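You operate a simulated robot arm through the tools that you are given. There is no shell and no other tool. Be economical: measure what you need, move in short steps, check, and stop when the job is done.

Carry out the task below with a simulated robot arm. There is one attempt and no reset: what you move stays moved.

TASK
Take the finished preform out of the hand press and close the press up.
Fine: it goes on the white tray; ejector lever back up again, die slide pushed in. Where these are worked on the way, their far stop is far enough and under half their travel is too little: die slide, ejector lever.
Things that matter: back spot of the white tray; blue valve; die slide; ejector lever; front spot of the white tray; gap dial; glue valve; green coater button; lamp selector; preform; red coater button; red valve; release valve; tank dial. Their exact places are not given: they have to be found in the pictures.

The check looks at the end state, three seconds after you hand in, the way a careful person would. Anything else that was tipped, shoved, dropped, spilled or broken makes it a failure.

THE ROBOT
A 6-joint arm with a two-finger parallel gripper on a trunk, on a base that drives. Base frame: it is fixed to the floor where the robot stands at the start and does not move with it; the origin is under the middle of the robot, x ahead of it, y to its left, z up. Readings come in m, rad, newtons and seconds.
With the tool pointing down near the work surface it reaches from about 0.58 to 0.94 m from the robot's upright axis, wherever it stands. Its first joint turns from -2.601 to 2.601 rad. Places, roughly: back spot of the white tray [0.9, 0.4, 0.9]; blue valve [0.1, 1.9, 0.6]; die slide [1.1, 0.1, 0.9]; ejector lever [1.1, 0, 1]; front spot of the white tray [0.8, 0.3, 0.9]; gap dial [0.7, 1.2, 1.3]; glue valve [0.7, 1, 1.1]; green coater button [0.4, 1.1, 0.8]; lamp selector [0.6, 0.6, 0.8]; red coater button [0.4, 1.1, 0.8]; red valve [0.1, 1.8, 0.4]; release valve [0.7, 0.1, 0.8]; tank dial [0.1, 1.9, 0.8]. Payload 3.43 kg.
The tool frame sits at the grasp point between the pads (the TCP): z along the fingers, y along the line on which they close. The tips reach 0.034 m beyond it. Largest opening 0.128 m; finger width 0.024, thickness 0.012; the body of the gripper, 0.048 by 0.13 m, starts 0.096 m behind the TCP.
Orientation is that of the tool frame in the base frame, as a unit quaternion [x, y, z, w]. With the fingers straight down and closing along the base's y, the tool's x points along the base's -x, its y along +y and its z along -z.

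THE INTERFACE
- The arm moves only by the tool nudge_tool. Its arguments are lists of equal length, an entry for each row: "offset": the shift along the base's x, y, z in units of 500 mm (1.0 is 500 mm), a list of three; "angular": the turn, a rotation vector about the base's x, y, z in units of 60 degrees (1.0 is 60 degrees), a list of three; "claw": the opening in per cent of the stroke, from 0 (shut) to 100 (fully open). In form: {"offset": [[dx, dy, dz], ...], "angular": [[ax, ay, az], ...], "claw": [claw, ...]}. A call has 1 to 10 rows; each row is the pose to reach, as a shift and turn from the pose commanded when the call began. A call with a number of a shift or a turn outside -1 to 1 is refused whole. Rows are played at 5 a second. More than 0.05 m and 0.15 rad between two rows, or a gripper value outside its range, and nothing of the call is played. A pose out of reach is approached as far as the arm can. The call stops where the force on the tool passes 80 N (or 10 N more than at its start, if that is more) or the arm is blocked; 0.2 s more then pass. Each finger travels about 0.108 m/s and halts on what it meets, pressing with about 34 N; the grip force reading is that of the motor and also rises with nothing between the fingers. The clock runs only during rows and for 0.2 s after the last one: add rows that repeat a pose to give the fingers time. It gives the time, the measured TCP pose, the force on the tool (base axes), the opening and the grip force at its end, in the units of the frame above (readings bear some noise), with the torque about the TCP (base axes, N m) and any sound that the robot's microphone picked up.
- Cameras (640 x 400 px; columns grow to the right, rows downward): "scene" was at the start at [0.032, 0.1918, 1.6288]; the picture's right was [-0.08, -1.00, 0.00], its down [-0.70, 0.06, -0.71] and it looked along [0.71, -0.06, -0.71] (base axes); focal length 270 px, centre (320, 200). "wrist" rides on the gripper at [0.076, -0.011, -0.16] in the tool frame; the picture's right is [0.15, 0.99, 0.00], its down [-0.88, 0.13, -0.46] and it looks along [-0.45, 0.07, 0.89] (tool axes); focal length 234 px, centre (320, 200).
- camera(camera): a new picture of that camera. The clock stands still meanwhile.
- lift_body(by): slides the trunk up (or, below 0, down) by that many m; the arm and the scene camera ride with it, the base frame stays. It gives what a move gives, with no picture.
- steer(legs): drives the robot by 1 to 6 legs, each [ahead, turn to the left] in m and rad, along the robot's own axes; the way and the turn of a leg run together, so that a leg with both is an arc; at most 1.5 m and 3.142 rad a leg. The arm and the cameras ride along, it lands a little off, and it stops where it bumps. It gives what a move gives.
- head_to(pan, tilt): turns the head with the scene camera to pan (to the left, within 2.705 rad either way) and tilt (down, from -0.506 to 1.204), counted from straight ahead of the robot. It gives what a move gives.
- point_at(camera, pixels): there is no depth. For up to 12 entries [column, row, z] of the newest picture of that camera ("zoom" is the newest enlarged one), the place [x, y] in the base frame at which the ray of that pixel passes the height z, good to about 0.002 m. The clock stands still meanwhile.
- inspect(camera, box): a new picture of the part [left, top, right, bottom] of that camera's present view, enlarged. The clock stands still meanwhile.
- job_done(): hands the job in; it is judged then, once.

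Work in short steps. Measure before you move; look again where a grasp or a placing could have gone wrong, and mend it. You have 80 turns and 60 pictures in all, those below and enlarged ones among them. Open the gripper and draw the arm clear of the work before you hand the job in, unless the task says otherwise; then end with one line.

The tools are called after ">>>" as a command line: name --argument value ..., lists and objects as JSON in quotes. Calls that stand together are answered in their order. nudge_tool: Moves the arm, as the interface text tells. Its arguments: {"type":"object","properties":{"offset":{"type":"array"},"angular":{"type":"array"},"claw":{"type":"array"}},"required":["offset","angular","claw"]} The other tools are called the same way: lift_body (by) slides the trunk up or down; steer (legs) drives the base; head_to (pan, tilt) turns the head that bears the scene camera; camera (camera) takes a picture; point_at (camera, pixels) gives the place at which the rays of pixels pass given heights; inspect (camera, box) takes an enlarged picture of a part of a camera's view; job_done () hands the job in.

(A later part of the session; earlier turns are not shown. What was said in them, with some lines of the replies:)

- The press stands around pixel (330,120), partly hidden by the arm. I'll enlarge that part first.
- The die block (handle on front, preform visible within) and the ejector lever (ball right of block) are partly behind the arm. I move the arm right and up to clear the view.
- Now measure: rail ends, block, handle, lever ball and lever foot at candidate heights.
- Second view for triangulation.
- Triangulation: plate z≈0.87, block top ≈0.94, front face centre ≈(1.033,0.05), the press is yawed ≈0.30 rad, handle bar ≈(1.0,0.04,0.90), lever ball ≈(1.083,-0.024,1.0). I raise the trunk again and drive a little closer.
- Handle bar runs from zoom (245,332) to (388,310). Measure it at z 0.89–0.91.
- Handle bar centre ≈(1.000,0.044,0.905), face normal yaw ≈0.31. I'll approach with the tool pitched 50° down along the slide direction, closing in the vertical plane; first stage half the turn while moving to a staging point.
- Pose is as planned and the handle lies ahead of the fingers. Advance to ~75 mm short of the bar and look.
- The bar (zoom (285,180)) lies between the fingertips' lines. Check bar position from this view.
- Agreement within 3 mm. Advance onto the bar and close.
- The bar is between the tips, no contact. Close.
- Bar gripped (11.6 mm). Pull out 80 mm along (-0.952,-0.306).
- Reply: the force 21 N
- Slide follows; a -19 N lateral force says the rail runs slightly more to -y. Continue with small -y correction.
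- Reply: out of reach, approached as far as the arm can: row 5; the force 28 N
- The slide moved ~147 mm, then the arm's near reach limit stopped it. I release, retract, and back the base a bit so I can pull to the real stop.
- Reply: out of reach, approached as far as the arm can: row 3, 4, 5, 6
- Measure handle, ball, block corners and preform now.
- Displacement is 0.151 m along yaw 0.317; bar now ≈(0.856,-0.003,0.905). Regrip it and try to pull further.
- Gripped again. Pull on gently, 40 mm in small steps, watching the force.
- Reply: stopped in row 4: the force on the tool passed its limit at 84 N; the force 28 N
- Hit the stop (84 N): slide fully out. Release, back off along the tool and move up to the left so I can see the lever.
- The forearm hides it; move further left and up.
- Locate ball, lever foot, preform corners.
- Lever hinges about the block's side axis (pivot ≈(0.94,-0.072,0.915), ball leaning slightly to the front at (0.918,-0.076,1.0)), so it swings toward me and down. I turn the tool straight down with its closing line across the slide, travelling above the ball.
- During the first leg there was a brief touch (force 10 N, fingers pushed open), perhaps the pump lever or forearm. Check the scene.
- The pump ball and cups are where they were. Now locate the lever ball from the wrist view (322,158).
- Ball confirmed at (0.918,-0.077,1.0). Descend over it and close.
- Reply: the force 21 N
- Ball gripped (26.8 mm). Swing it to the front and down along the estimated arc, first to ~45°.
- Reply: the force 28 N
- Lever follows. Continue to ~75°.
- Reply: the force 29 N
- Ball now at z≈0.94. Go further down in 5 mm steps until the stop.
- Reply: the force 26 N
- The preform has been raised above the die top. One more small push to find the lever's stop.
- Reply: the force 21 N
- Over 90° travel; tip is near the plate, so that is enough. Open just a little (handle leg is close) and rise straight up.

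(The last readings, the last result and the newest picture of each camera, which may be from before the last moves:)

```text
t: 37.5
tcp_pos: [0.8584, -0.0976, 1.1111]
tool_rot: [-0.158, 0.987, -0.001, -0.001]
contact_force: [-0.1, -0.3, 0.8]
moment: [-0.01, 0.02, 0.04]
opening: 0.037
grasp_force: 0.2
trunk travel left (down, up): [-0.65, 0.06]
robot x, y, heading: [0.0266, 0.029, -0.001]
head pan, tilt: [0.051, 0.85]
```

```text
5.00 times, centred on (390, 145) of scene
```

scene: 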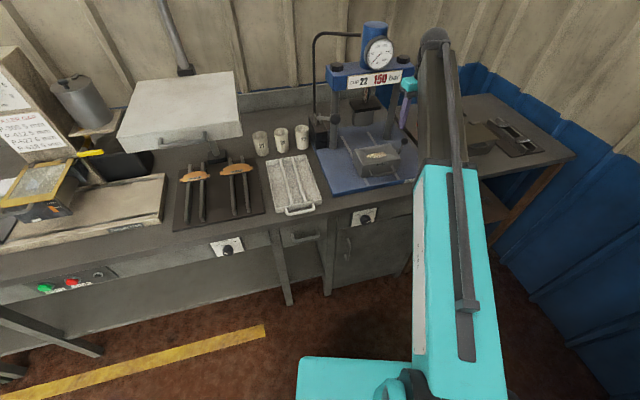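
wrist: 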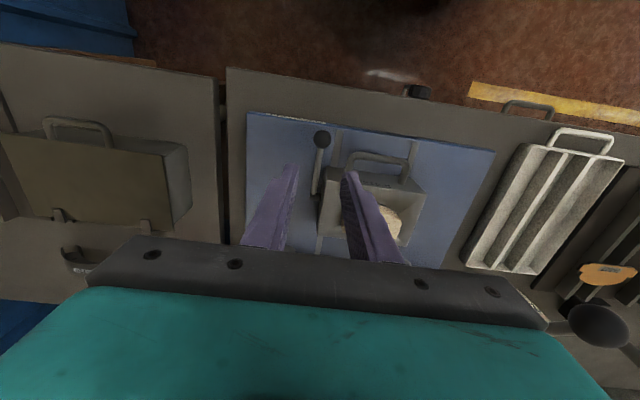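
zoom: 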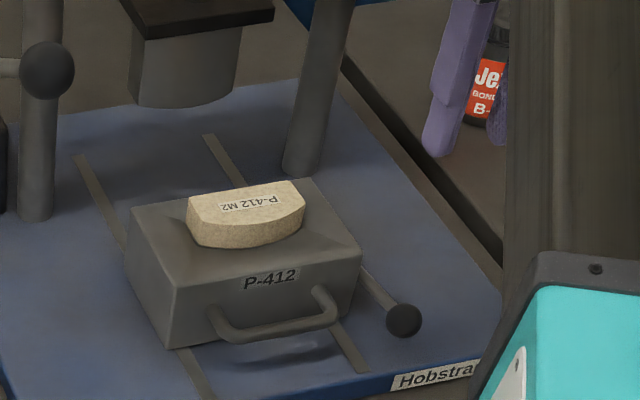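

Lever is down and the preform stands proud on the die. Measure its top face, and the tray from the wrist view.

>>> point_at --camera "zoom" --pixels '[[188, 198, 0.96], [295, 181, 0.96], [305, 204, 0.96], [192, 225, 0.96], [250, 226, 0.96], [248, 203, 0.96], [200, 242, 0.94], [127, 210, 0.94], [178, 288, 0.94], [362, 253, 0.94]]'

>>> inspect --camera "wrist" --box '[420, 100, 640, 300]'

```text
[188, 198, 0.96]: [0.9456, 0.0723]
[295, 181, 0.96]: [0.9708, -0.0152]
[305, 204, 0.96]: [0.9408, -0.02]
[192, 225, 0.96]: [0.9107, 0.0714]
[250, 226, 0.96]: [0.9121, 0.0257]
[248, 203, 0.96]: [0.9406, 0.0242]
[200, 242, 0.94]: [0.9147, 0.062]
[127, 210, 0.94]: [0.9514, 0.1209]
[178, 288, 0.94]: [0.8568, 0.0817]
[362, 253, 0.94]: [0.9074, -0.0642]
```

```text
2.00 times, centred on (530, 200) of wrist
```

zoom: 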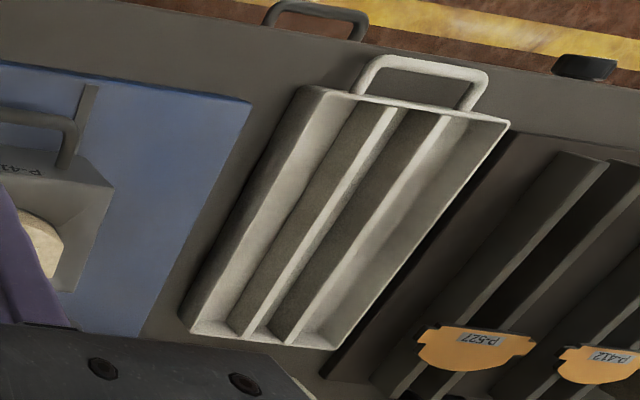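

Slide sits ~15 mm short of its stop (lever push moved it), still well out. Rotate tool −90° so it closes along the slide direction, and go above the preform.

>>> nudge_tool --offset '[[0, 0.025, 0], [0, 0.05, 0], [0, 0.075, 0], [0, 0.1, 0], [0, 0.125, 0], [0, 0.15, 0]]' --angular '[[0, 0, -0.125], [0, 0, -0.25], [0, 0, -0.375], [0, 0, -0.5], [0, 0, -0.625], [0, 0, -0.75]]' --claw '[40, 50, 60, 60, 60, 60]'

>>> nudge_tool --offset '[[0.02, 0.015, 0], [0.04, 0.03, 0], [0.06, 0.045, 0], [0.08, 0.06, 0], [0.1, 0.075, 0], [0.12, 0.09, 0]]' --angular '[[0, 0, -0.125], [0, 0, -0.25], [0, 0, -0.375], [0, 0, -0.5], [0, 0, -0.625], [0, 0, -0.75]]' --claw '[60, 60, 60, 60, 60, 60]'

>>> inspect --camera "wrist" --box '[200, 60, 440, 240]'

```text
t: 38.9
tcp_pos: [0.8578, -0.0217, 1.1083]
tool_rot: [0.233, 0.972, -0.001, -0.001]
contact_force: [1.3, 0.3, -0.1]
moment: [-0.04, -0.03, 0.02]
opening: 0.0768
grasp_force: 0.1
trunk travel left (down, up): [-0.65, 0.06]
robot x, y, heading: [0.0263, 0.0308, -0.0]
head pan, tilt: [0.051, 0.85]
```

```text
t: 40.3
tcp_pos: [0.9188, 0.0211, 1.1094]
tool_rot: [0.587, 0.809, 0.0, -0.001]
contact_force: [-0.2, -0.9, 0.7]
moment: [0.01, 0.03, 0.0]
opening: 0.0768
grasp_force: 0.0
trunk travel left (down, up): [-0.65, 0.06]
robot x, y, heading: [0.027, 0.0304, -0.005]
head pan, tilt: [0.051, 0.85]
```

```text
2.22 times, centred on (320, 150) of wrist
```

zoom: 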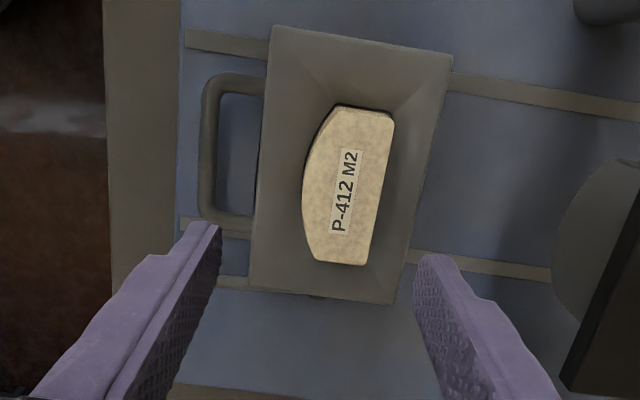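

Preform clearly seen. Measure its outline at z≈0.96.

>>> point_at --camera "zoom" --pixels '[[394, 120, 0.96], [367, 265, 0.96], [303, 195, 0.96], [340, 105, 0.96], [313, 257, 0.96], [381, 192, 0.96], [381, 192, 0.97], [452, 55, 0.94], [396, 304, 0.94], [250, 285, 0.94], [270, 25, 0.94]]'

```text
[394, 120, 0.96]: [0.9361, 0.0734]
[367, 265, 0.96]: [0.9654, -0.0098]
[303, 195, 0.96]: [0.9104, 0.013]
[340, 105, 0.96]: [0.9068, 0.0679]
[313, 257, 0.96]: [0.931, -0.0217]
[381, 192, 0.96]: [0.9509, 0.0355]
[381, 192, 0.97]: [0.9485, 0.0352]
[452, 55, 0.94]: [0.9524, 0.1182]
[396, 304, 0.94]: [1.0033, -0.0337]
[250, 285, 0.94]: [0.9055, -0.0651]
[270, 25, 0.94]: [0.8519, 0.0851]
```

Top ≈0.967, centre ≈(0.930,0.025), depth ≈42 mm. Descend to TCP z 0.978 and close.

>>> nudge_tool --offset '[[0.0224, 0.0078, -0.07], [0.0224, 0.0078, -0.14], [0.0224, 0.0078, -0.2], [0.0224, 0.0078, -0.263], [0.0224, 0.0078, -0.263]]' --angular '[[0, 0, 0], [0, 0, 0], [0, 0, 0], [0, 0, 0], [0, 0, 0]]' --claw '[60, 60, 60, 60, 60]'

>>> nudge_tool --offset '[[0, 0, 0], [0, 0, 0], [0, 0, 0], [0, 0, 0]]' --angular '[[0, 0, 0], [0, 0, 0], [0, 0, 0], [0, 0, 0]]' --claw '[42, 28, 15, 15]'

>>> inspect --camera "wrist" --box '[200, 60, 440, 240]'

```text
t: 41.5
tcp_pos: [0.93, 0.0255, 0.9787]
tool_rot: [0.586, 0.81, 0.0, 0.0]
contact_force: [2.7, -1.0, 13.9]
moment: [-0.18, 0.5, 0.02]
opening: 0.0757
grasp_force: 0.1
trunk travel left (down, up): [-0.65, 0.06]
robot x, y, heading: [0.0247, 0.0308, -0.0]
head pan, tilt: [0.051, 0.85]
```

```text
t: 42.5
tcp_pos: [0.929, 0.0254, 0.9791]
tool_rot: [0.586, 0.811, 0.0, 0.0]
contact_force: [1.6, -0.2, 21.2]
moment: [-0.13, 0.34, -0.02]
opening: 0.045
grasp_force: 29.7
trunk travel left (down, up): [-0.65, 0.06]
robot x, y, heading: [0.0292, 0.0274, 0.003]
head pan, tilt: [0.051, 0.85]
```

```text
2.22 times, centred on (320, 150) of wrist
```

zoom: 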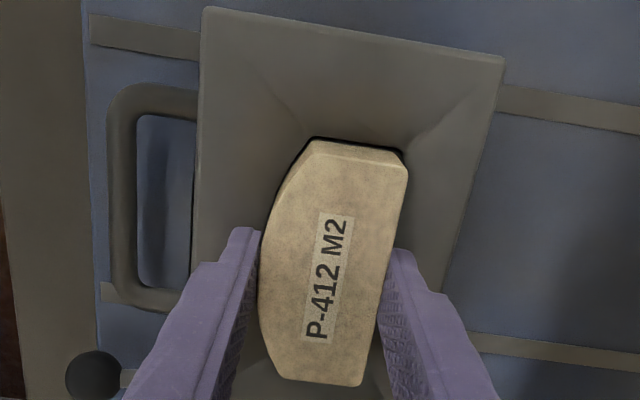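

Gripped at 45 mm (tips light on the die top, ~20 N). Lift straight up.

>>> nudge_tool --offset '[[0, 0, 0.03], [0, 0, 0.08], [0, 0, 0.14], [0, 0, 0.2], [0, 0, 0.26]]' --angular '[[0, 0, 0], [0, 0, 0], [0, 0, 0], [0, 0, 0], [0, 0, 0]]' --claw '[15, 15, 15, 15, 15]'

>>> camera --camera "scene"

```text
t: 43.7
tcp_pos: [0.9285, 0.0264, 1.1078]
tool_rot: [0.586, 0.811, 0.0, -0.001]
contact_force: [0.2, 0.9, -1.3]
moment: [-0.01, 0.03, 0.01]
opening: 0.0452
grasp_force: 30.5
trunk travel left (down, up): [-0.65, 0.06]
robot x, y, heading: [0.0272, 0.0306, 0.002]
head pan, tilt: [0.051, 0.85]
```

```text
23 pictures are left
```

scene: 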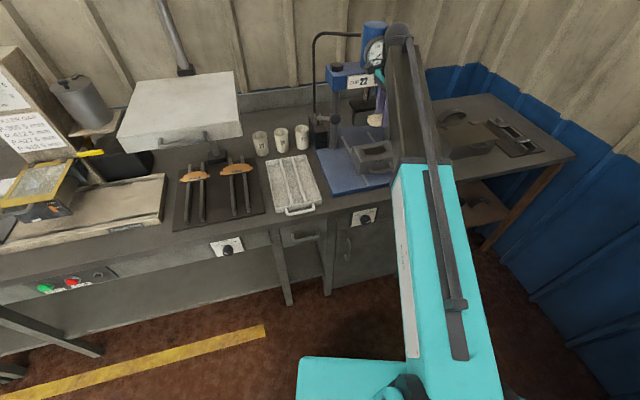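

Preform held. Swing back from the press and left to above the tray's front part, keeping clear of the pump ball.

>>> nudge_tool --offset '[[-0.09, 0, 0], [-0.18, 0, 0], [-0.25, 0.05, 0], [-0.31, 0.12, 0], [-0.34, 0.21, 0], [-0.34, 0.3, 0], [-0.34, 0.39, 0], [-0.34, 0.48, 0], [-0.34, 0.57, 0], [-0.34, 0.62, 0]]' --angular '[[0, 0, 0], [0, 0, 0], [0, 0, 0], [0, 0, 0], [0, 0, 0], [0, 0, 0], [0, 0, 0], [0, 0, 0], [0, 0, 0], [0, 0, 0]]' --claw '[15, 15, 15, 15, 15, 15, 15, 15, 15, 15]'

>>> camera --camera "wrist"

>>> inspect --camera "scene" --box '[240, 130, 360, 230]'

```text
t: 45.9
tcp_pos: [0.7582, 0.3371, 1.1073]
tool_rot: [0.587, 0.81, 0.0, 0.0]
contact_force: [1.1, -0.7, -1.1]
moment: [-0.03, 0.0, 0.02]
opening: 0.0452
grasp_force: 29.6
trunk travel left (down, up): [-0.65, 0.06]
robot x, y, heading: [0.0235, 0.0286, 0.001]
head pan, tilt: [0.051, 0.85]
```

```text
22 pictures are left
```

wrist: 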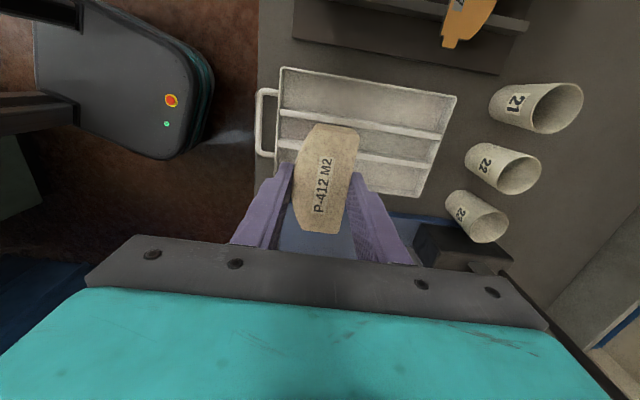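

```text
4.00 times, centred on (300, 180) of scene
```

zoom: 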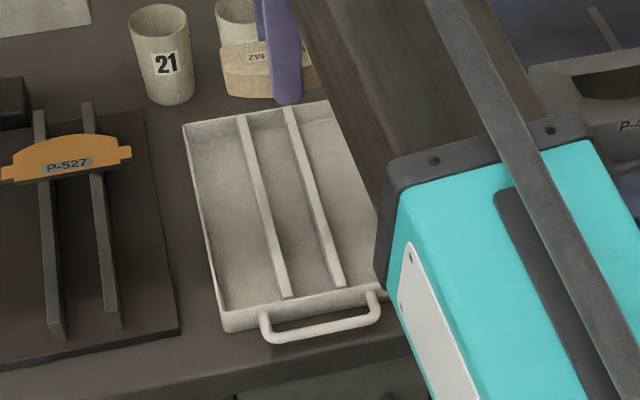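

Triangulate tray rim and ridges.

>>> point_at --camera "wrist" --pixels '[[281, 68, 0.89], [456, 97, 0.89], [420, 197, 0.89], [283, 113, 0.88], [440, 137, 0.88], [280, 141, 0.88], [434, 164, 0.88], [281, 68, 0.86]]'

>>> point_at --camera "zoom" --pixels '[[221, 312, 0.89], [184, 126, 0.89], [327, 100, 0.89], [288, 296, 0.88], [241, 116, 0.88], [340, 284, 0.88], [287, 108, 0.88], [221, 312, 0.86], [223, 332, 0.85], [241, 116, 0.86]]'

```text
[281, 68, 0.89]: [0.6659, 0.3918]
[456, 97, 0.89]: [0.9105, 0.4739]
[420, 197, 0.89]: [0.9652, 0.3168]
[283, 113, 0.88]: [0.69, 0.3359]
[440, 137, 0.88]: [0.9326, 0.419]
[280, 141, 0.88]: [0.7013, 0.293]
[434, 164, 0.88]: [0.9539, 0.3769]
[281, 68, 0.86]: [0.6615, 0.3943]
```

```text
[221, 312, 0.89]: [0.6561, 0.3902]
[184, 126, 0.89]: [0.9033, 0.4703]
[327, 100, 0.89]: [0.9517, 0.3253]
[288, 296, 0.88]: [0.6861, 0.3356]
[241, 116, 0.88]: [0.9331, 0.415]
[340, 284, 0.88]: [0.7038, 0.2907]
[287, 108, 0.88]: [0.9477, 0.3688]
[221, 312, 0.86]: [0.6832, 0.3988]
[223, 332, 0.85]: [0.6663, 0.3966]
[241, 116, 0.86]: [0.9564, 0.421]
```

Ridges at z≈0.88, centre line through (0.819,0.355), yaw 0.318. Target front spot ≈(0.766,0.337). Descend to TCP z≈0.935.

>>> nudge_tool --offset '[[0.016, 0, -0.08], [0.016, 0, -0.16], [0.016, 0, -0.24], [0.016, 0, -0.3], [0.016, 0, -0.344]]' --angular '[[0, 0, 0], [0, 0, 0], [0, 0, 0], [0, 0, 0], [0, 0, 0]]' --claw '[15, 15, 15, 15, 15]'

>>> camera --camera "wrist"

>>> inspect --camera "scene" --box '[240, 130, 360, 230]'

```text
t: 47.1
tcp_pos: [0.7652, 0.3369, 0.9355]
tool_rot: [0.586, 0.81, 0.0, -0.001]
contact_force: [-0.3, -0.1, -1.2]
moment: [0.01, 0.0, 0.01]
opening: 0.0451
grasp_force: 29.7
trunk travel left (down, up): [-0.65, 0.06]
robot x, y, heading: [0.0282, 0.0309, 0.002]
head pan, tilt: [0.051, 0.85]
```

```text
20 pictures are left
```

wrist: 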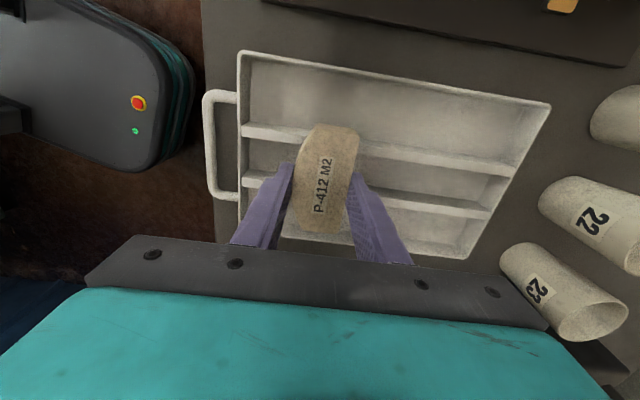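

```text
4.00 times, centred on (300, 180) of scene
```

zoom: 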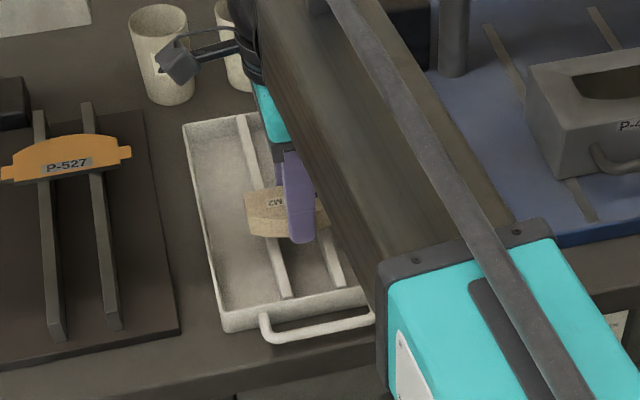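

Preform is centred over the ridges. Lower gently toward contact.

>>> nudge_tool --offset '[[0, 0, -0.01], [0, 0, -0.02], [0, 0, -0.03], [0, 0, -0.036]]' --angular '[[0, 0, 0], [0, 0, 0], [0, 0, 0], [0, 0, 0]]' --claw '[15, 15, 15, 15]'

>>> nudge_tool --offset '[[0, 0, -0.004], [0, 0, -0.008]]' --angular '[[0, 0, 0], [0, 0, 0]]' --claw '[15, 15]'

```text
t: 48.1
tcp_pos: [0.7668, 0.3382, 0.919]
tool_rot: [0.586, 0.81, 0.0, -0.001]
contact_force: [-0.8, -0.3, -1.9]
moment: [-0.02, -0.01, 0.0]
opening: 0.045
grasp_force: 30.1
trunk travel left (down, up): [-0.65, 0.06]
robot x, y, heading: [0.0276, 0.0297, 0.0]
head pan, tilt: [0.051, 0.85]
```

```text
t: 48.7
tcp_pos: [0.7662, 0.3369, 0.9165]
tool_rot: [0.586, 0.81, 0.0, 0.001]
contact_force: [3.4, -1.0, 17.0]
moment: [-0.09, -0.01, 0.02]
opening: 0.0451
grasp_force: 31.0
trunk travel left (down, up): [-0.65, 0.06]
robot x, y, heading: [0.0228, 0.0266, 0.001]
head pan, tilt: [0.051, 0.85]
```

Contact (17 N). Release and rise.

>>> nudge_tool --offset '[[0, 0, 0], [0, 0, 0], [0, 0, 0], [0, 0, 0.04], [0, 0, 0.12], [0, 0, 0.2], [0, 0, 0.28], [0, 0, 0.36]]' --angular '[[0, 0, 0], [0, 0, 0], [0, 0, 0], [0, 0, 0], [0, 0, 0], [0, 0, 0], [0, 0, 0], [0, 0, 0]]' --claw '[40, 50, 55, 55, 55, 55, 55, 55]'

>>> inspect --camera "wrist" --box '[180, 20, 500, 240]'

```text
t: 50.5
tcp_pos: [0.7637, 0.3359, 1.0944]
tool_rot: [0.585, 0.811, 0.0, -0.001]
contact_force: [0.6, 0.3, 0.4]
moment: [0.03, -0.01, 0.03]
opening: 0.0705
grasp_force: 0.1
trunk travel left (down, up): [-0.65, 0.06]
robot x, y, heading: [0.0267, 0.0321, 0.006]
head pan, tilt: [0.051, 0.85]
```

```text
1.82 times, centred on (340, 130) of wrist
```

zoom: 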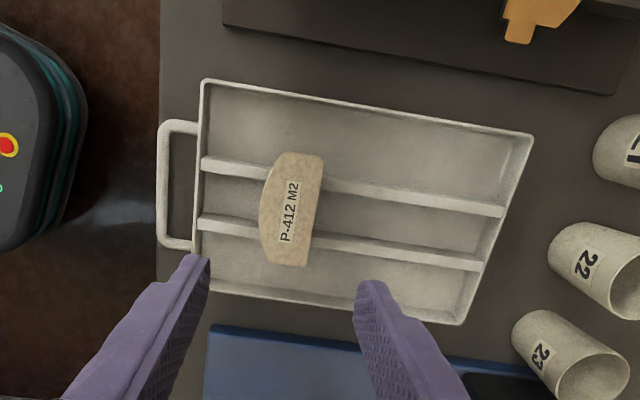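

Preform rests across both ridges at the front spot. Now back to the lever: rotate +90° while returning to above the ball.

>>> nudge_tool --offset '[[0, -0.0787, 0], [0, -0.1573, 0], [0, -0.236, 0], [0, -0.3147, 0], [0, -0.3933, 0], [0, -0.472, 0]]' --angular '[[0, 0, 0.125], [0, 0, 0.25], [0, 0, 0.375], [0, 0, 0.5], [0, 0, 0.625], [0, 0, 0.75]]' --claw '[50, 45, 40, 35, 30, 29]'

>>> nudge_tool --offset '[[0.031, -0.0657, 0], [0.062, -0.1313, 0], [0.093, -0.197, 0], [0.124, -0.2627, 0], [0.155, -0.3283, 0], [0.186, -0.394, 0], [0.186, -0.394, 0]]' --angular '[[0, 0, 0.125], [0, 0, 0.25], [0, 0, 0.375], [0, 0, 0.5], [0, 0, 0.625], [0, 0, 0.75], [0, 0, 0.75]]' --claw '[29, 29, 29, 29, 29, 29, 29]'

>>> inspect --camera "wrist" --box '[200, 60, 440, 240]'

```text
t: 51.9
tcp_pos: [0.7694, 0.0997, 1.0912]
tool_rot: [0.23, 0.973, -0.001, -0.001]
contact_force: [0.2, -0.9, 0.8]
moment: [0.0, 0.02, 0.0]
opening: 0.0371
grasp_force: 0.0
trunk travel left (down, up): [-0.65, 0.06]
robot x, y, heading: [0.0258, 0.0319, -0.002]
head pan, tilt: [0.051, 0.85]
```

```text
t: 53.5
tcp_pos: [0.8624, -0.0955, 1.0903]
tool_rot: [-0.161, 0.987, -0.001, -0.001]
contact_force: [0.1, -0.6, -0.4]
moment: [0.02, 0.01, -0.04]
opening: 0.0371
grasp_force: 0.1
trunk travel left (down, up): [-0.65, 0.06]
robot x, y, heading: [0.0253, 0.0319, -0.001]
head pan, tilt: [0.051, 0.85]
```

```text
2.22 times, centred on (320, 150) of wrist
```

zoom: 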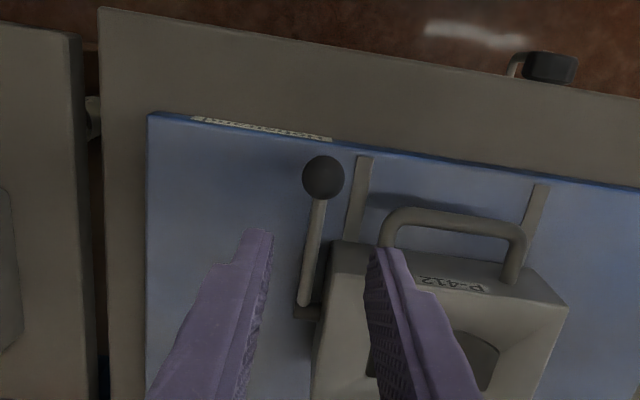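

Locate the ball (323,177) and pivot (303,305) in this view.

>>> point_at --camera "zoom" --pixels '[[323, 177, 0.9], [323, 177, 0.92], [323, 177, 0.91], [304, 303, 0.92], [304, 177, 0.91], [343, 177, 0.91]]'

>>> inspect --camera "scene" --box '[345, 105, 435, 185]'

```text
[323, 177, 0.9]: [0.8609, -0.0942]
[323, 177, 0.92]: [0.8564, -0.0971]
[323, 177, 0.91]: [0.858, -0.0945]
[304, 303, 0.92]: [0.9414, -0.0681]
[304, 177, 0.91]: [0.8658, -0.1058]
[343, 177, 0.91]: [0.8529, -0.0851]
```

```text
5.00 times, centred on (390, 145) of scene
```

zoom: 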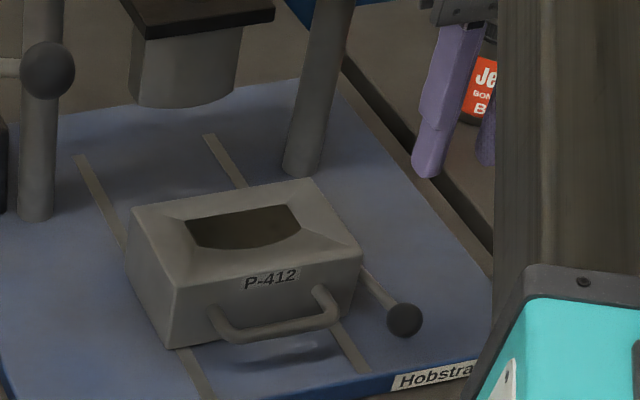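

>>> point_at --camera "zoom" --pixels '[[404, 320, 0.9], [404, 320, 0.92], [404, 320, 0.91], [178, 288, 0.94], [362, 253, 0.94]]'

```text
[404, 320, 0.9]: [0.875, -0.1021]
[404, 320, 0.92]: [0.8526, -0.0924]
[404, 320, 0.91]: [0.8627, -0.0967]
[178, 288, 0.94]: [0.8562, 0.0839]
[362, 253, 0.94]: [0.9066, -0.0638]
```

Ball ≈(0.857,-0.0955,0.915): lever lies horizontal. Descend over the ball with 37 mm opening and close.

>>> nudge_tool --offset '[[-0.0106, 0, -0.08], [-0.0106, 0, -0.16], [-0.0106, 0, -0.24], [-0.0106, 0, -0.29], [-0.0106, 0, -0.326], [-0.0106, 0, -0.326], [-0.0106, 0, -0.326]]' --angular '[[0, 0, 0], [0, 0, 0], [0, 0, 0], [0, 0, 0], [0, 0, 0], [0, 0, 0], [0, 0, 0]]' --claw '[29, 29, 29, 29, 29, 10, 10]'

>>> inspect --camera "wrist" --box '[200, 60, 440, 240]'

```text
t: 55.1
tcp_pos: [0.8552, -0.0948, 0.9314]
tool_rot: [-0.159, 0.987, 0.0, -0.001]
contact_force: [-2.6, 3.7, -0.3]
moment: [0.04, 0.12, 0.03]
opening: 0.0268
grasp_force: 44.7
trunk travel left (down, up): [-0.65, 0.06]
robot x, y, heading: [0.0238, 0.032, -0.002]
head pan, tilt: [0.051, 0.85]
```

```text
2.22 times, centred on (320, 150) of wrist
```

zoom: 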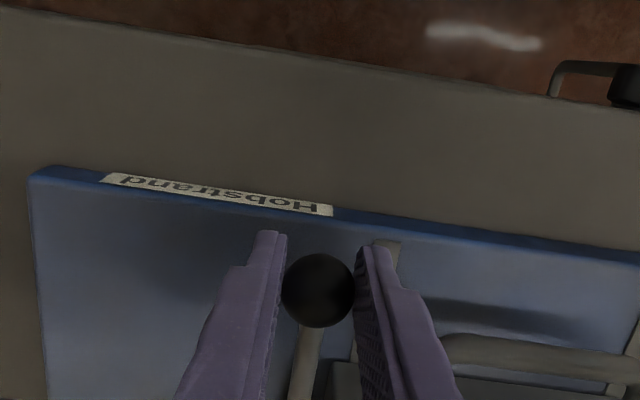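

Gripped. Swing it back up along the arc.

>>> nudge_tool --offset '[[0.0015, 0.0005, 0.0228], [0.0057, 0.0019, 0.0452], [0.0133, 0.0044, 0.0684], [0.0222, 0.0073, 0.0876], [0.0353, 0.0116, 0.1078], [0.0486, 0.0159, 0.1238], [0.0661, 0.0216, 0.1398], [0.0832, 0.0272, 0.1516], [0.1039, 0.034, 0.1622], [0.1205, 0.0394, 0.1682]]' --angular '[[0, 0, 0], [0, 0, 0], [0, 0, 0], [0, 0, 0], [0, 0, 0], [0, 0, 0], [0, 0, 0], [0, 0, 0], [0, 0, 0], [0, 0, 0]]' --claw '[10, 10, 10, 10, 10, 10, 10, 10, 10, 10]'

>>> inspect --camera "scene" --box '[345, 105, 435, 185]'

```text
t: 57.3
tcp_pos: [0.9171, -0.0756, 1.0126]
tool_rot: [-0.16, 0.987, -0.001, -0.001]
contact_force: [-1.6, 7.4, -17.4]
moment: [-0.14, 1.11, 0.01]
opening: 0.0268
grasp_force: 45.3
trunk travel left (down, up): [-0.65, 0.06]
robot x, y, heading: [0.0266, 0.0309, -0.002]
head pan, tilt: [0.051, 0.85]
```

```text
5.00 times, centred on (390, 145) of scene
```

zoom: 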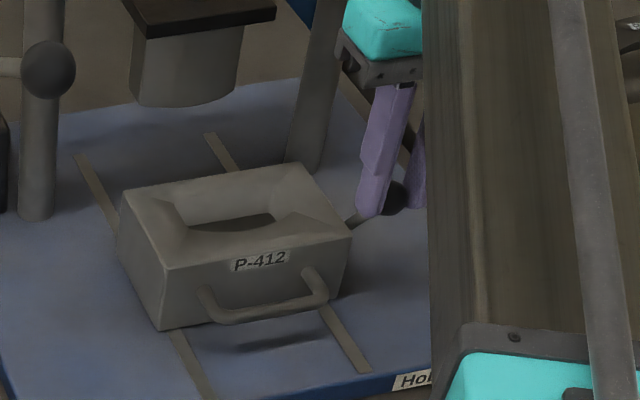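

The slide moved in somewhat during the end of the swing. Release, rise and check the lever's angle.

>>> nudge_tool --offset '[[0, 0, 0], [0, 0, 0], [0, 0, 0.08], [0, 0, 0.16], [-0.02, -0.06, 0.24], [-0.06, -0.14, 0.24], [-0.1, -0.22, 0.24], [-0.1, -0.31, 0.24], [-0.1, -0.4, 0.24]]' --angular '[[0, 0, 0], [0, 0, 0], [0, 0, 0], [0, 0, 0], [0, 0, 0], [0, 0, 0], [0, 0, 0], [0, 0, 0], [0, 0, 0]]' --claw '[45, 45, 45, 45, 45, 45, 45, 45, 45]'

>>> inspect --camera "scene" --box '[345, 95, 435, 175]'

```text
refused: row 5 steps farther than a row can; nothing moved
```

```text
5.00 times, centred on (390, 135) of scene
```

zoom: 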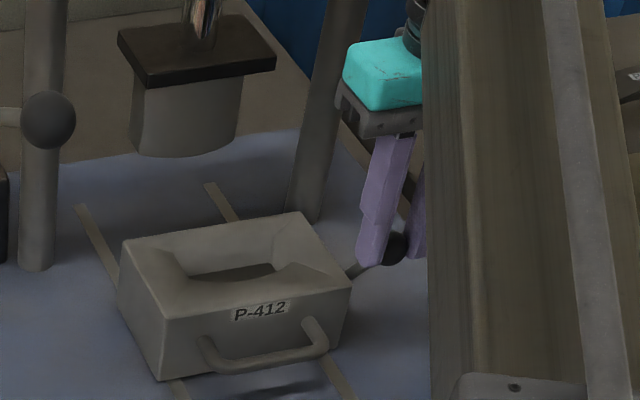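

The call was refused (nothing moved), but the picture shows the ball near the fingertips at (397,247): the ball slipped and the lever is only part-way up. Measure it.

>>> point_at --camera "zoom" --pixels '[[397, 247, 0.95], [397, 247, 0.97], [397, 247, 0.99], [350, 272, 0.92], [163, 310, 0.94], [350, 283, 0.94], [298, 212, 0.94], [119, 245, 0.94]]'

>>> inspect --camera "wrist" --box '[200, 60, 440, 240]'

```text
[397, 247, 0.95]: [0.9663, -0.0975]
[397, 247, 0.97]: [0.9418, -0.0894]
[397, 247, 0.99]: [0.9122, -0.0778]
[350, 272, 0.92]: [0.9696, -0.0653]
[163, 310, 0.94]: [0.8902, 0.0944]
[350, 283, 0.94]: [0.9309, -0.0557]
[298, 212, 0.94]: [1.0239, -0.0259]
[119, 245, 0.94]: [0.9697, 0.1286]
```

```text
2.22 times, centred on (320, 150) of wrist
```

zoom: 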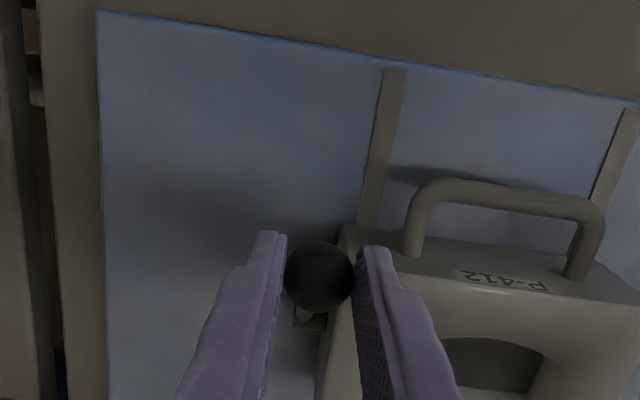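

The ball slipped: lever is at ≈39° and the slide moved in ~27 mm. New plan: pitch the tool 45°, use two nearly closed fingers as a fork around the rod under the ball and push up/inward, which raises the lever and drives the slide in. Release, rise, back off, then drive slightly ahead.

>>> nudge_tool --offset '[[0, 0, 0], [0, 0, 0], [0, 0, 0.08], [0, 0, 0.16], [-0.06, 0, 0.2], [-0.14, 0, 0.2], [-0.22, -0.01, 0.2], [-0.28, -0.03, 0.2]]' --angular '[[0, 0, 0], [0, 0, 0], [0, 0, 0], [0, 0, 0], [0, 0, 0], [0, 0, 0], [0, 0, 0], [0, 0, 0]]' --claw '[35, 35, 35, 35, 30, 20, 13, 13]'

>>> steer --legs '[[0.085, 0]]'

>>> inspect --camera "scene" --box '[335, 105, 425, 185]'

```text
t: 59.1
tcp_pos: [0.7696, -0.0894, 1.1116]
tool_rot: [-0.159, 0.987, -0.001, -0.001]
contact_force: [0.4, 0.4, -0.5]
moment: [-0.02, 0.0, -0.03]
opening: 0.0165
grasp_force: 0.0
trunk travel left (down, up): [-0.65, 0.06]
robot x, y, heading: [0.0304, 0.031, -0.002]
head pan, tilt: [0.051, 0.85]
```

```text
t: 60.2
tcp_pos: [0.8593, -0.0884, 1.1106]
tool_rot: [-0.159, 0.987, -0.001, 0.0]
contact_force: [0.5, 0.8, -0.6]
moment: [-0.02, 0.04, -0.01]
opening: 0.0167
grasp_force: 0.2
trunk travel left (down, up): [-0.65, 0.06]
robot x, y, heading: [0.1113, 0.0281, 0.002]
head pan, tilt: [0.051, 0.85]
```

```text
5.00 times, centred on (380, 145) of scene
```

zoom: 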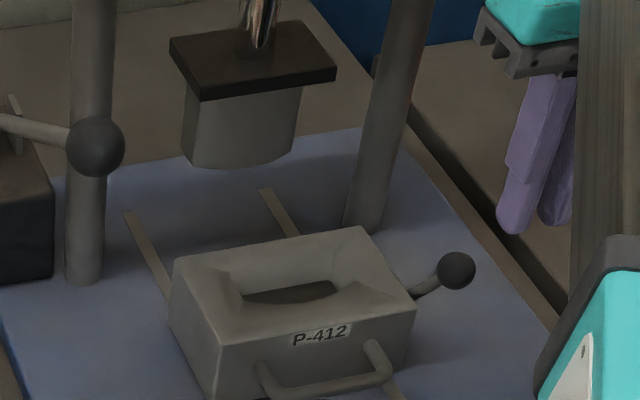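

Lever stays part-way. Measure ball, block corner, pillar base.

>>> point_at --camera "zoom" --pixels '[[456, 270, 0.94], [456, 270, 0.96], [456, 270, 0.98], [363, 228, 0.87], [82, 280, 0.87], [416, 305, 0.94], [362, 228, 0.94], [215, 344, 0.94], [412, 292, 0.92], [190, 90, 1.1]]'

>>> nudge_tool --offset '[[0, 0, 0], [0, 0, 0], [0, 0, 0], [0, 0, 0], [0, 0, 0], [0, 0, 0]]' --angular '[[0.0389, -0.1188, 0], [0.0778, -0.2375, 0], [0.1166, -0.3563, 0], [0.1555, -0.475, 0], [0.1944, -0.5938, 0], [0.2333, -0.7125, 0]]' --claw '[13, 13, 13, 13, 13, 13]'

>>> inspect --camera "wrist" --box '[180, 20, 500, 240]'

```text
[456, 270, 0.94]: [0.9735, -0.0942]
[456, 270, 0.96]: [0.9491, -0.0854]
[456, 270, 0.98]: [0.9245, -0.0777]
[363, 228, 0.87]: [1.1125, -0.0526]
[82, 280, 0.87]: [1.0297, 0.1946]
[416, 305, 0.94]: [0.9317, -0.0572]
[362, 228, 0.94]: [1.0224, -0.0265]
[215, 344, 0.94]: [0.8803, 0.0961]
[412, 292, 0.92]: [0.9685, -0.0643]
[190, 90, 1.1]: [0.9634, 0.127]
```

```text
t: 61.6
tcp_pos: [0.8561, -0.0894, 1.1122]
tool_rot: [-0.146, 0.912, 0.059, 0.378]
contact_force: [0.7, 0.2, 0.1]
moment: [0.0, 0.02, -0.02]
opening: 0.0165
grasp_force: 0.0
trunk travel left (down, up): [-0.65, 0.06]
robot x, y, heading: [0.1118, 0.0286, 0.001]
head pan, tilt: [0.051, 0.85]
```

```text
1.82 times, centred on (340, 130) of wrist
```

zoom: 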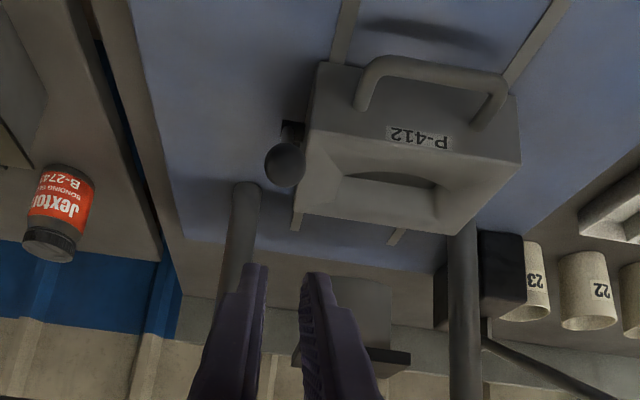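

Triangulate the ball from this wrist view (285,165).

>>> point_at --camera "zoom" --pixels '[[285, 165, 0.94], [285, 165, 0.96], [285, 165, 0.98], [285, 165, 1.0], [292, 130, 0.92]]'

```text
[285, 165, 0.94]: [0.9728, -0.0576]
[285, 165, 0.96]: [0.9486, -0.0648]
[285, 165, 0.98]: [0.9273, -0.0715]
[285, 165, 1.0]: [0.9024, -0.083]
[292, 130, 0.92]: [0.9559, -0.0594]
```

Ball ≈(0.917,-0.0745,0.988). Go down in front of it, to a point 40 mm below-front along the push direction.

>>> nudge_tool --offset '[[0.005, -0.001, -0.08], [0.01, -0.002, -0.16], [0.015, -0.003, -0.24], [0.0208, -0.0032, -0.32]]' --angular '[[0, 0, 0], [0, 0, 0], [0, 0, 0], [0, 0, 0]]' --claw '[13, 13, 13, 13]'

>>> inspect --camera "scene" --box '[335, 105, 425, 185]'

>>> inspect --camera "wrist" --box '[200, 60, 440, 240]'

```text
t: 62.6
tcp_pos: [0.8674, -0.0897, 0.9517]
tool_rot: [-0.147, 0.912, 0.059, 0.378]
contact_force: [0.1, -0.3, 0.0]
moment: [0.02, 0.01, 0.0]
opening: 0.0165
grasp_force: 0.0
trunk travel left (down, up): [-0.65, 0.06]
robot x, y, heading: [0.1119, 0.0301, -0.004]
head pan, tilt: [0.051, 0.85]
```

```text
5.00 times, centred on (380, 145) of scene
```

zoom: 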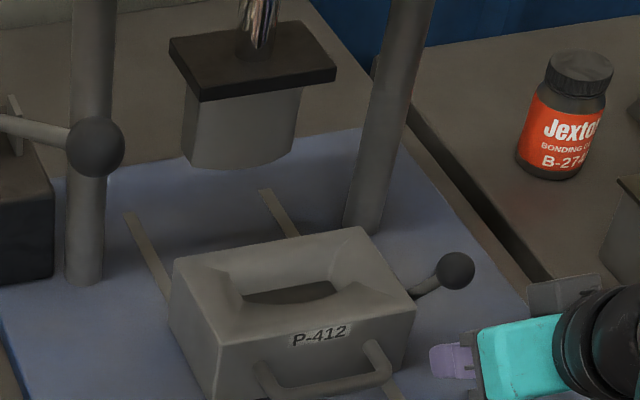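

```text
2.22 times, centred on (320, 150) of wrist
```

zoom: 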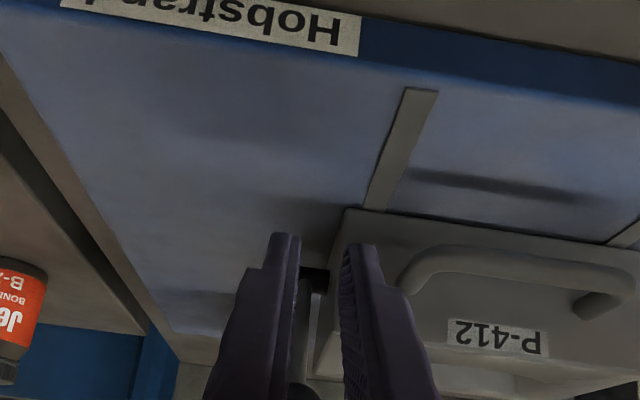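

Rod is seen between the fingers, a few mm right of the gap's centre. Shift 4 mm right, then move up/in along the 45° push direction to meet the ball.

>>> nudge_tool --offset '[[0.0024, -0.0076, 0], [0.016, -0.003, 0.0142], [0.0294, 0.0012, 0.0283], [0.0428, 0.0056, 0.0425], [0.0562, 0.01, 0.0566]]' --angular '[[0, 0, 0], [0, 0, 0], [0, 0, 0], [0, 0, 0], [0, 0, 0]]' --claw '[13, 13, 13, 13, 13]'

>>> inspect --camera "scene" --box '[335, 105, 425, 185]'

```text
t: 63.8
tcp_pos: [0.8966, -0.0862, 0.9819]
tool_rot: [-0.147, 0.913, 0.058, 0.377]
contact_force: [-0.3, -1.4, -0.5]
moment: [-0.02, -0.02, 0.0]
opening: 0.0168
grasp_force: 0.1
trunk travel left (down, up): [-0.65, 0.06]
robot x, y, heading: [0.1123, 0.0314, -0.003]
head pan, tilt: [0.051, 0.85]
```

```text
5.00 times, centred on (380, 145) of scene
```

zoom: 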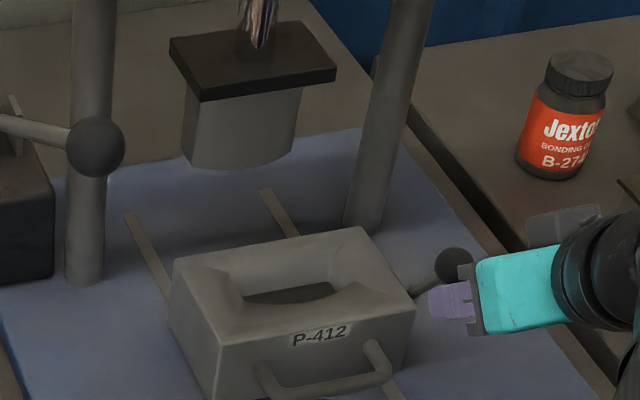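

Fingers are just at the ball. Push inward and slightly up along the arc.

>>> nudge_tool --offset '[[0.0133, 0.0044, 0.009], [0.0266, 0.0087, 0.017], [0.0399, 0.0131, 0.022], [0.0532, 0.0174, 0.026], [0.0665, 0.0218, 0.028]]' --angular '[[0, 0, 0], [0, 0, 0], [0, 0, 0], [0, 0, 0], [0, 0, 0]]' --claw '[13, 13, 13, 13, 13]'

>>> inspect --camera "scene" --box '[335, 95, 425, 175]'

```text
t: 65.0
tcp_pos: [0.9288, -0.0748, 0.9966]
tool_rot: [-0.147, 0.912, 0.059, 0.378]
contact_force: [0.5, 0.2, 0.0]
moment: [0.0, -0.02, 0.02]
opening: 0.0166
grasp_force: 0.0
trunk travel left (down, up): [-0.65, 0.06]
robot x, y, heading: [0.1107, 0.0312, -0.002]
head pan, tilt: [0.051, 0.85]
```

```text
5.00 times, centred on (380, 135) of scene
```

zoom: 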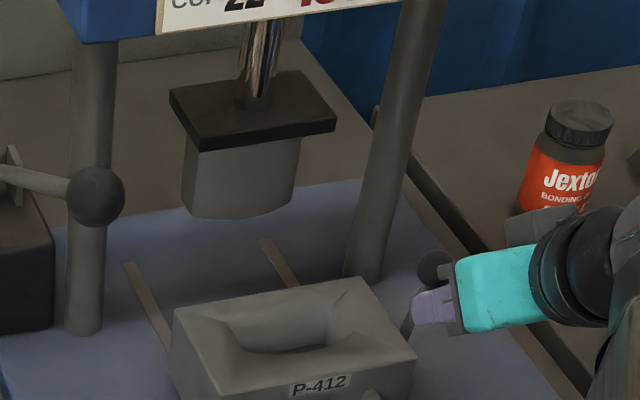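

The lever has swung nearly upright and the slide stayed put. Push a bit further along n.

>>> nudge_tool --offset '[[0.0095, 0.0031, 0.001], [0.019, 0.0062, 0.002], [0.0285, 0.0093, 0.002]]' --angular '[[0, 0, 0], [0, 0, 0], [0, 0, 0]]' --claw '[13, 13, 13]'

>>> inspect --camera "scene" --box '[335, 95, 425, 175]'

```text
t: 65.8
tcp_pos: [0.9448, -0.0695, 0.9945]
tool_rot: [-0.146, 0.912, 0.059, 0.378]
contact_force: [0.0, 0.6, -1.2]
moment: [-0.05, 0.05, 0.01]
opening: 0.0171
grasp_force: 0.5
trunk travel left (down, up): [-0.65, 0.06]
robot x, y, heading: [0.1114, 0.029, 0.002]
head pan, tilt: [0.051, 0.85]
```

```text
5.00 times, centred on (380, 135) of scene
```

zoom: 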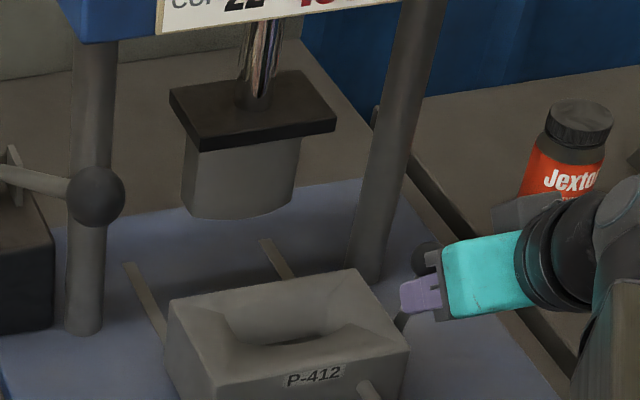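

The slide has begun to move, so the lever is at its up stop. Back the fork out and look.

>>> nudge_tool --offset '[[-0.04, -0.013, -0.02], [-0.09, -0.03, -0.02], [-0.14, -0.046, 0.04], [-0.15, -0.05, 0.12], [-0.15, -0.05, 0.2]]' --angular '[[0, 0, 0], [0, 0, 0], [0, 0, 0], [0, 0, 0], [0, 0, 0]]' --claw '[13, 13, 13, 13, 13]'

>>> inspect --camera "scene" --box '[335, 105, 425, 185]'

```text
t: 67.0
tcp_pos: [0.8709, -0.0934, 1.0961]
tool_rot: [-0.146, 0.913, 0.059, 0.378]
contact_force: [0.1, -0.3, 0.1]
moment: [0.03, 0.0, -0.01]
opening: 0.0167
grasp_force: 0.0
trunk travel left (down, up): [-0.65, 0.06]
robot x, y, heading: [0.1091, 0.0283, -0.004]
head pan, tilt: [0.051, 0.85]
```

```text
5.00 times, centred on (380, 145) of scene
```

zoom: 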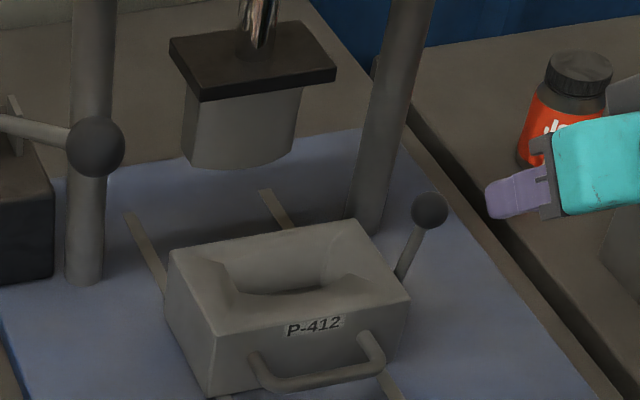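

Lever fully up like at the start. Measure the block face for the push-in.

>>> point_at --camera "zoom" --pixels '[[212, 333, 0.94], [409, 298, 0.94], [312, 318, 0.94], [430, 210, 1.0], [318, 383, 0.905]]'

```text
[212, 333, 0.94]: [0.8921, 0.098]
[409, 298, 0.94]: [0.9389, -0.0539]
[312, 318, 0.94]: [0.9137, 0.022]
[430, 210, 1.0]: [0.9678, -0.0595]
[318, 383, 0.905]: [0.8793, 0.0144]
```

Close the fingers and go to a point before the face centre (0.915,0.022), above the handle.

>>> nudge_tool --offset '[[-0.006, 0.065, -0.03], [-0.013, 0.13, -0.07], [-0.02, 0.194, -0.11], [-0.024, 0.194, -0.17], [-0.024, 0.194, -0.222]]' --angular '[[0, 0, 0], [0, 0, 0], [0, 0, 0], [0, 0, 0], [0, 0, 0]]' --claw '[5, 0, 0, 0, 0]'

>>> nudge_tool --offset '[[0.0225, 0.0074, -0.0235], [0.045, 0.0147, -0.047], [0.0673, 0.022, -0.07]]' --angular '[[0, 0, 0], [0, 0, 0], [0, 0, 0]]' --claw '[0, 0, 0]'

>>> inspect --camera "scene" --box '[335, 105, 425, 185]'

```text
t: 68.2
tcp_pos: [0.8572, 0.0016, 0.988]
tool_rot: [-0.146, 0.912, 0.058, 0.378]
contact_force: [0.6, 0.3, 0.1]
moment: [-0.01, -0.01, 0.01]
opening: 0.0001
grasp_force: 32.6
trunk travel left (down, up): [-0.65, 0.06]
robot x, y, heading: [0.1119, 0.0275, 0.004]
head pan, tilt: [0.051, 0.85]
```

```text
t: 69.0
tcp_pos: [0.8915, 0.0126, 0.9483]
tool_rot: [-0.146, 0.913, 0.059, 0.377]
contact_force: [1.0, -0.3, 0.1]
moment: [0.03, 0.0, -0.01]
opening: 0.0002
grasp_force: 32.6
trunk travel left (down, up): [-0.65, 0.06]
robot x, y, heading: [0.1141, 0.0277, -0.002]
head pan, tilt: [0.051, 0.85]
```

```text
5.00 times, centred on (380, 145) of scene
```

zoom: 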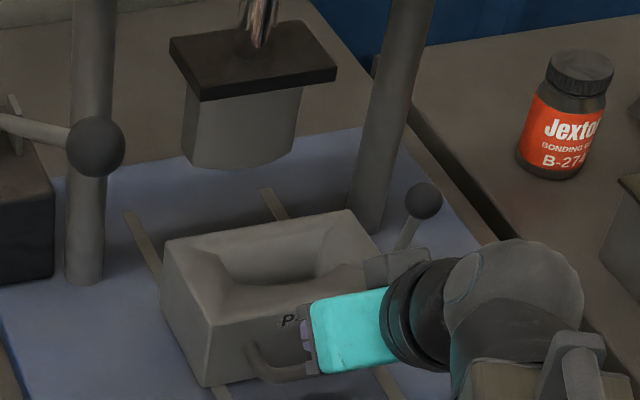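

Contact with the face. Push in along n, up to 115 mm.

>>> nudge_tool --offset '[[0.0285, 0.0093, 0], [0.057, 0.0187, 0], [0.0855, 0.028, 0], [0.114, 0.0373, 0], [0.1425, 0.0467, 0], [0.171, 0.056, 0], [0.19, 0.0622, 0], [0.209, 0.0684, 0], [0.2185, 0.0715, 0]]' --angular '[[0, 0, 0], [0, 0, 0], [0, 0, 0], [0, 0, 0], [0, 0, 0], [0, 0, 0], [0, 0, 0], [0, 0, 0], [0, 0, 0]]' --claw '[0, 0, 0, 0, 0, 0, 0, 0, 0]'

>>> inspect --camera "scene" --box '[335, 95, 425, 175]'

```text
t: 71.0
tcp_pos: [0.9936, 0.0477, 0.9498]
tool_rot: [-0.148, 0.913, 0.059, 0.375]
contact_force: [-40.3, -13.9, -0.4]
moment: [-0.57, 0.5, -0.03]
opening: 0.0
grasp_force: 33.6
trunk travel left (down, up): [-0.65, 0.06]
robot x, y, heading: [0.1126, 0.0292, -0.003]
head pan, tilt: [0.051, 0.85]
```

```text
5.00 times, centred on (380, 135) of scene
```

zoom: 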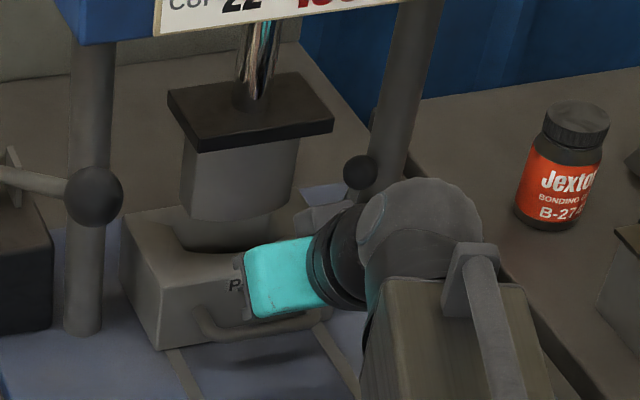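

40 N resistance: probably the inner stop. Compare the ball with its original place (1.0827,-0.0234 at z=1.0).

>>> point_at --camera "zoom" --pixels '[[360, 172, 1.0], [159, 277, 0.94], [122, 217, 0.94]]'

>>> nudge_tool --offset '[[0.0038, 0.0012, 0], [0.0076, 0.0024, 0]]' --angular '[[0, 0, 0], [0, 0, 0]]' --claw '[0, 0]'

```text
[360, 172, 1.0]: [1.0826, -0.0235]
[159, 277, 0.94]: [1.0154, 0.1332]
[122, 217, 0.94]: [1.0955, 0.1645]
```

```text
t: 71.6
tcp_pos: [0.9939, 0.0474, 0.9494]
tool_rot: [-0.148, 0.915, 0.058, 0.371]
contact_force: [-73.7, -29.6, -2.3]
moment: [-1.2, 1.03, -0.16]
opening: 0.0
grasp_force: 32.7
trunk travel left (down, up): [-0.65, 0.06]
robot x, y, heading: [0.1112, 0.0321, 0.003]
head pan, tilt: [0.051, 0.85]
```

The ball is exactly at its original place and the slide is hard against its stop. Retract along the tool, up and away to the right, then take a final look.

>>> nudge_tool --offset '[[-0.01, -0.0033, 0], [-0.06, -0.02, 0.05], [-0.11, -0.036, 0.1], [-0.15, -0.05, 0.15], [-0.15, -0.05, 0.22], [-0.16, -0.11, 0.26], [-0.17, -0.2, 0.28], [-0.17, -0.29, 0.28], [-0.17, -0.38, 0.28], [-0.17, -0.47, 0.28]]' --angular '[[0, 0, 0], [0, 0, 0], [0, 0, 0], [0, 0, 0], [0, 0, 0], [0, 0, 0], [0, 0, 0], [0, 0, 0], [0, 0, 0], [0, 0, 0]]' --claw '[0, 0, 0, 0, 20, 40, 60, 60, 60, 60]'

>>> camera --camera "scene"

>>> inspect --camera "scene" --box '[240, 60, 420, 220]'

```text
t: 73.8
tcp_pos: [0.9226, -0.1856, 1.0886]
tool_rot: [-0.146, 0.913, 0.059, 0.377]
contact_force: [0.3, 0.7, -0.9]
moment: [-0.01, 0.0, -0.01]
opening: 0.077
grasp_force: 0.0
trunk travel left (down, up): [-0.65, 0.06]
robot x, y, heading: [0.1138, 0.0313, -0.002]
head pan, tilt: [0.051, 0.85]
```

```text
1 pictures are left
```

scene: 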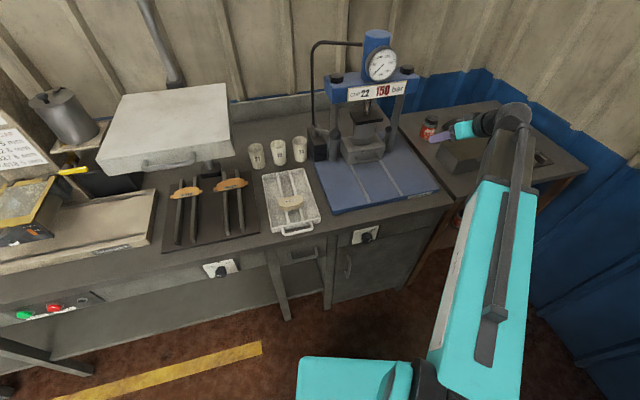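

```text
2.50 times, centred on (330, 140) of scene
```

zoom: 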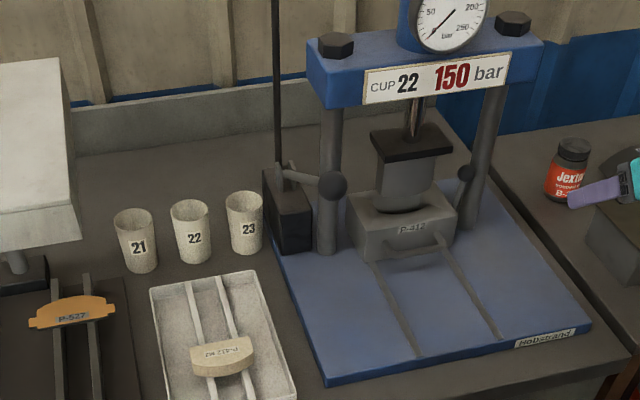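

The preform is on the tray, the lever is up, the slide is in, nothing else has shifted, and the gripper is open and clear of the work. Handing in.

>>> job_done

```text
The job is handed in.
```

The preform is on the front spot of the white tray, the ejector lever is back up, the die slide is pushed in to its stop, and the job is handed in.
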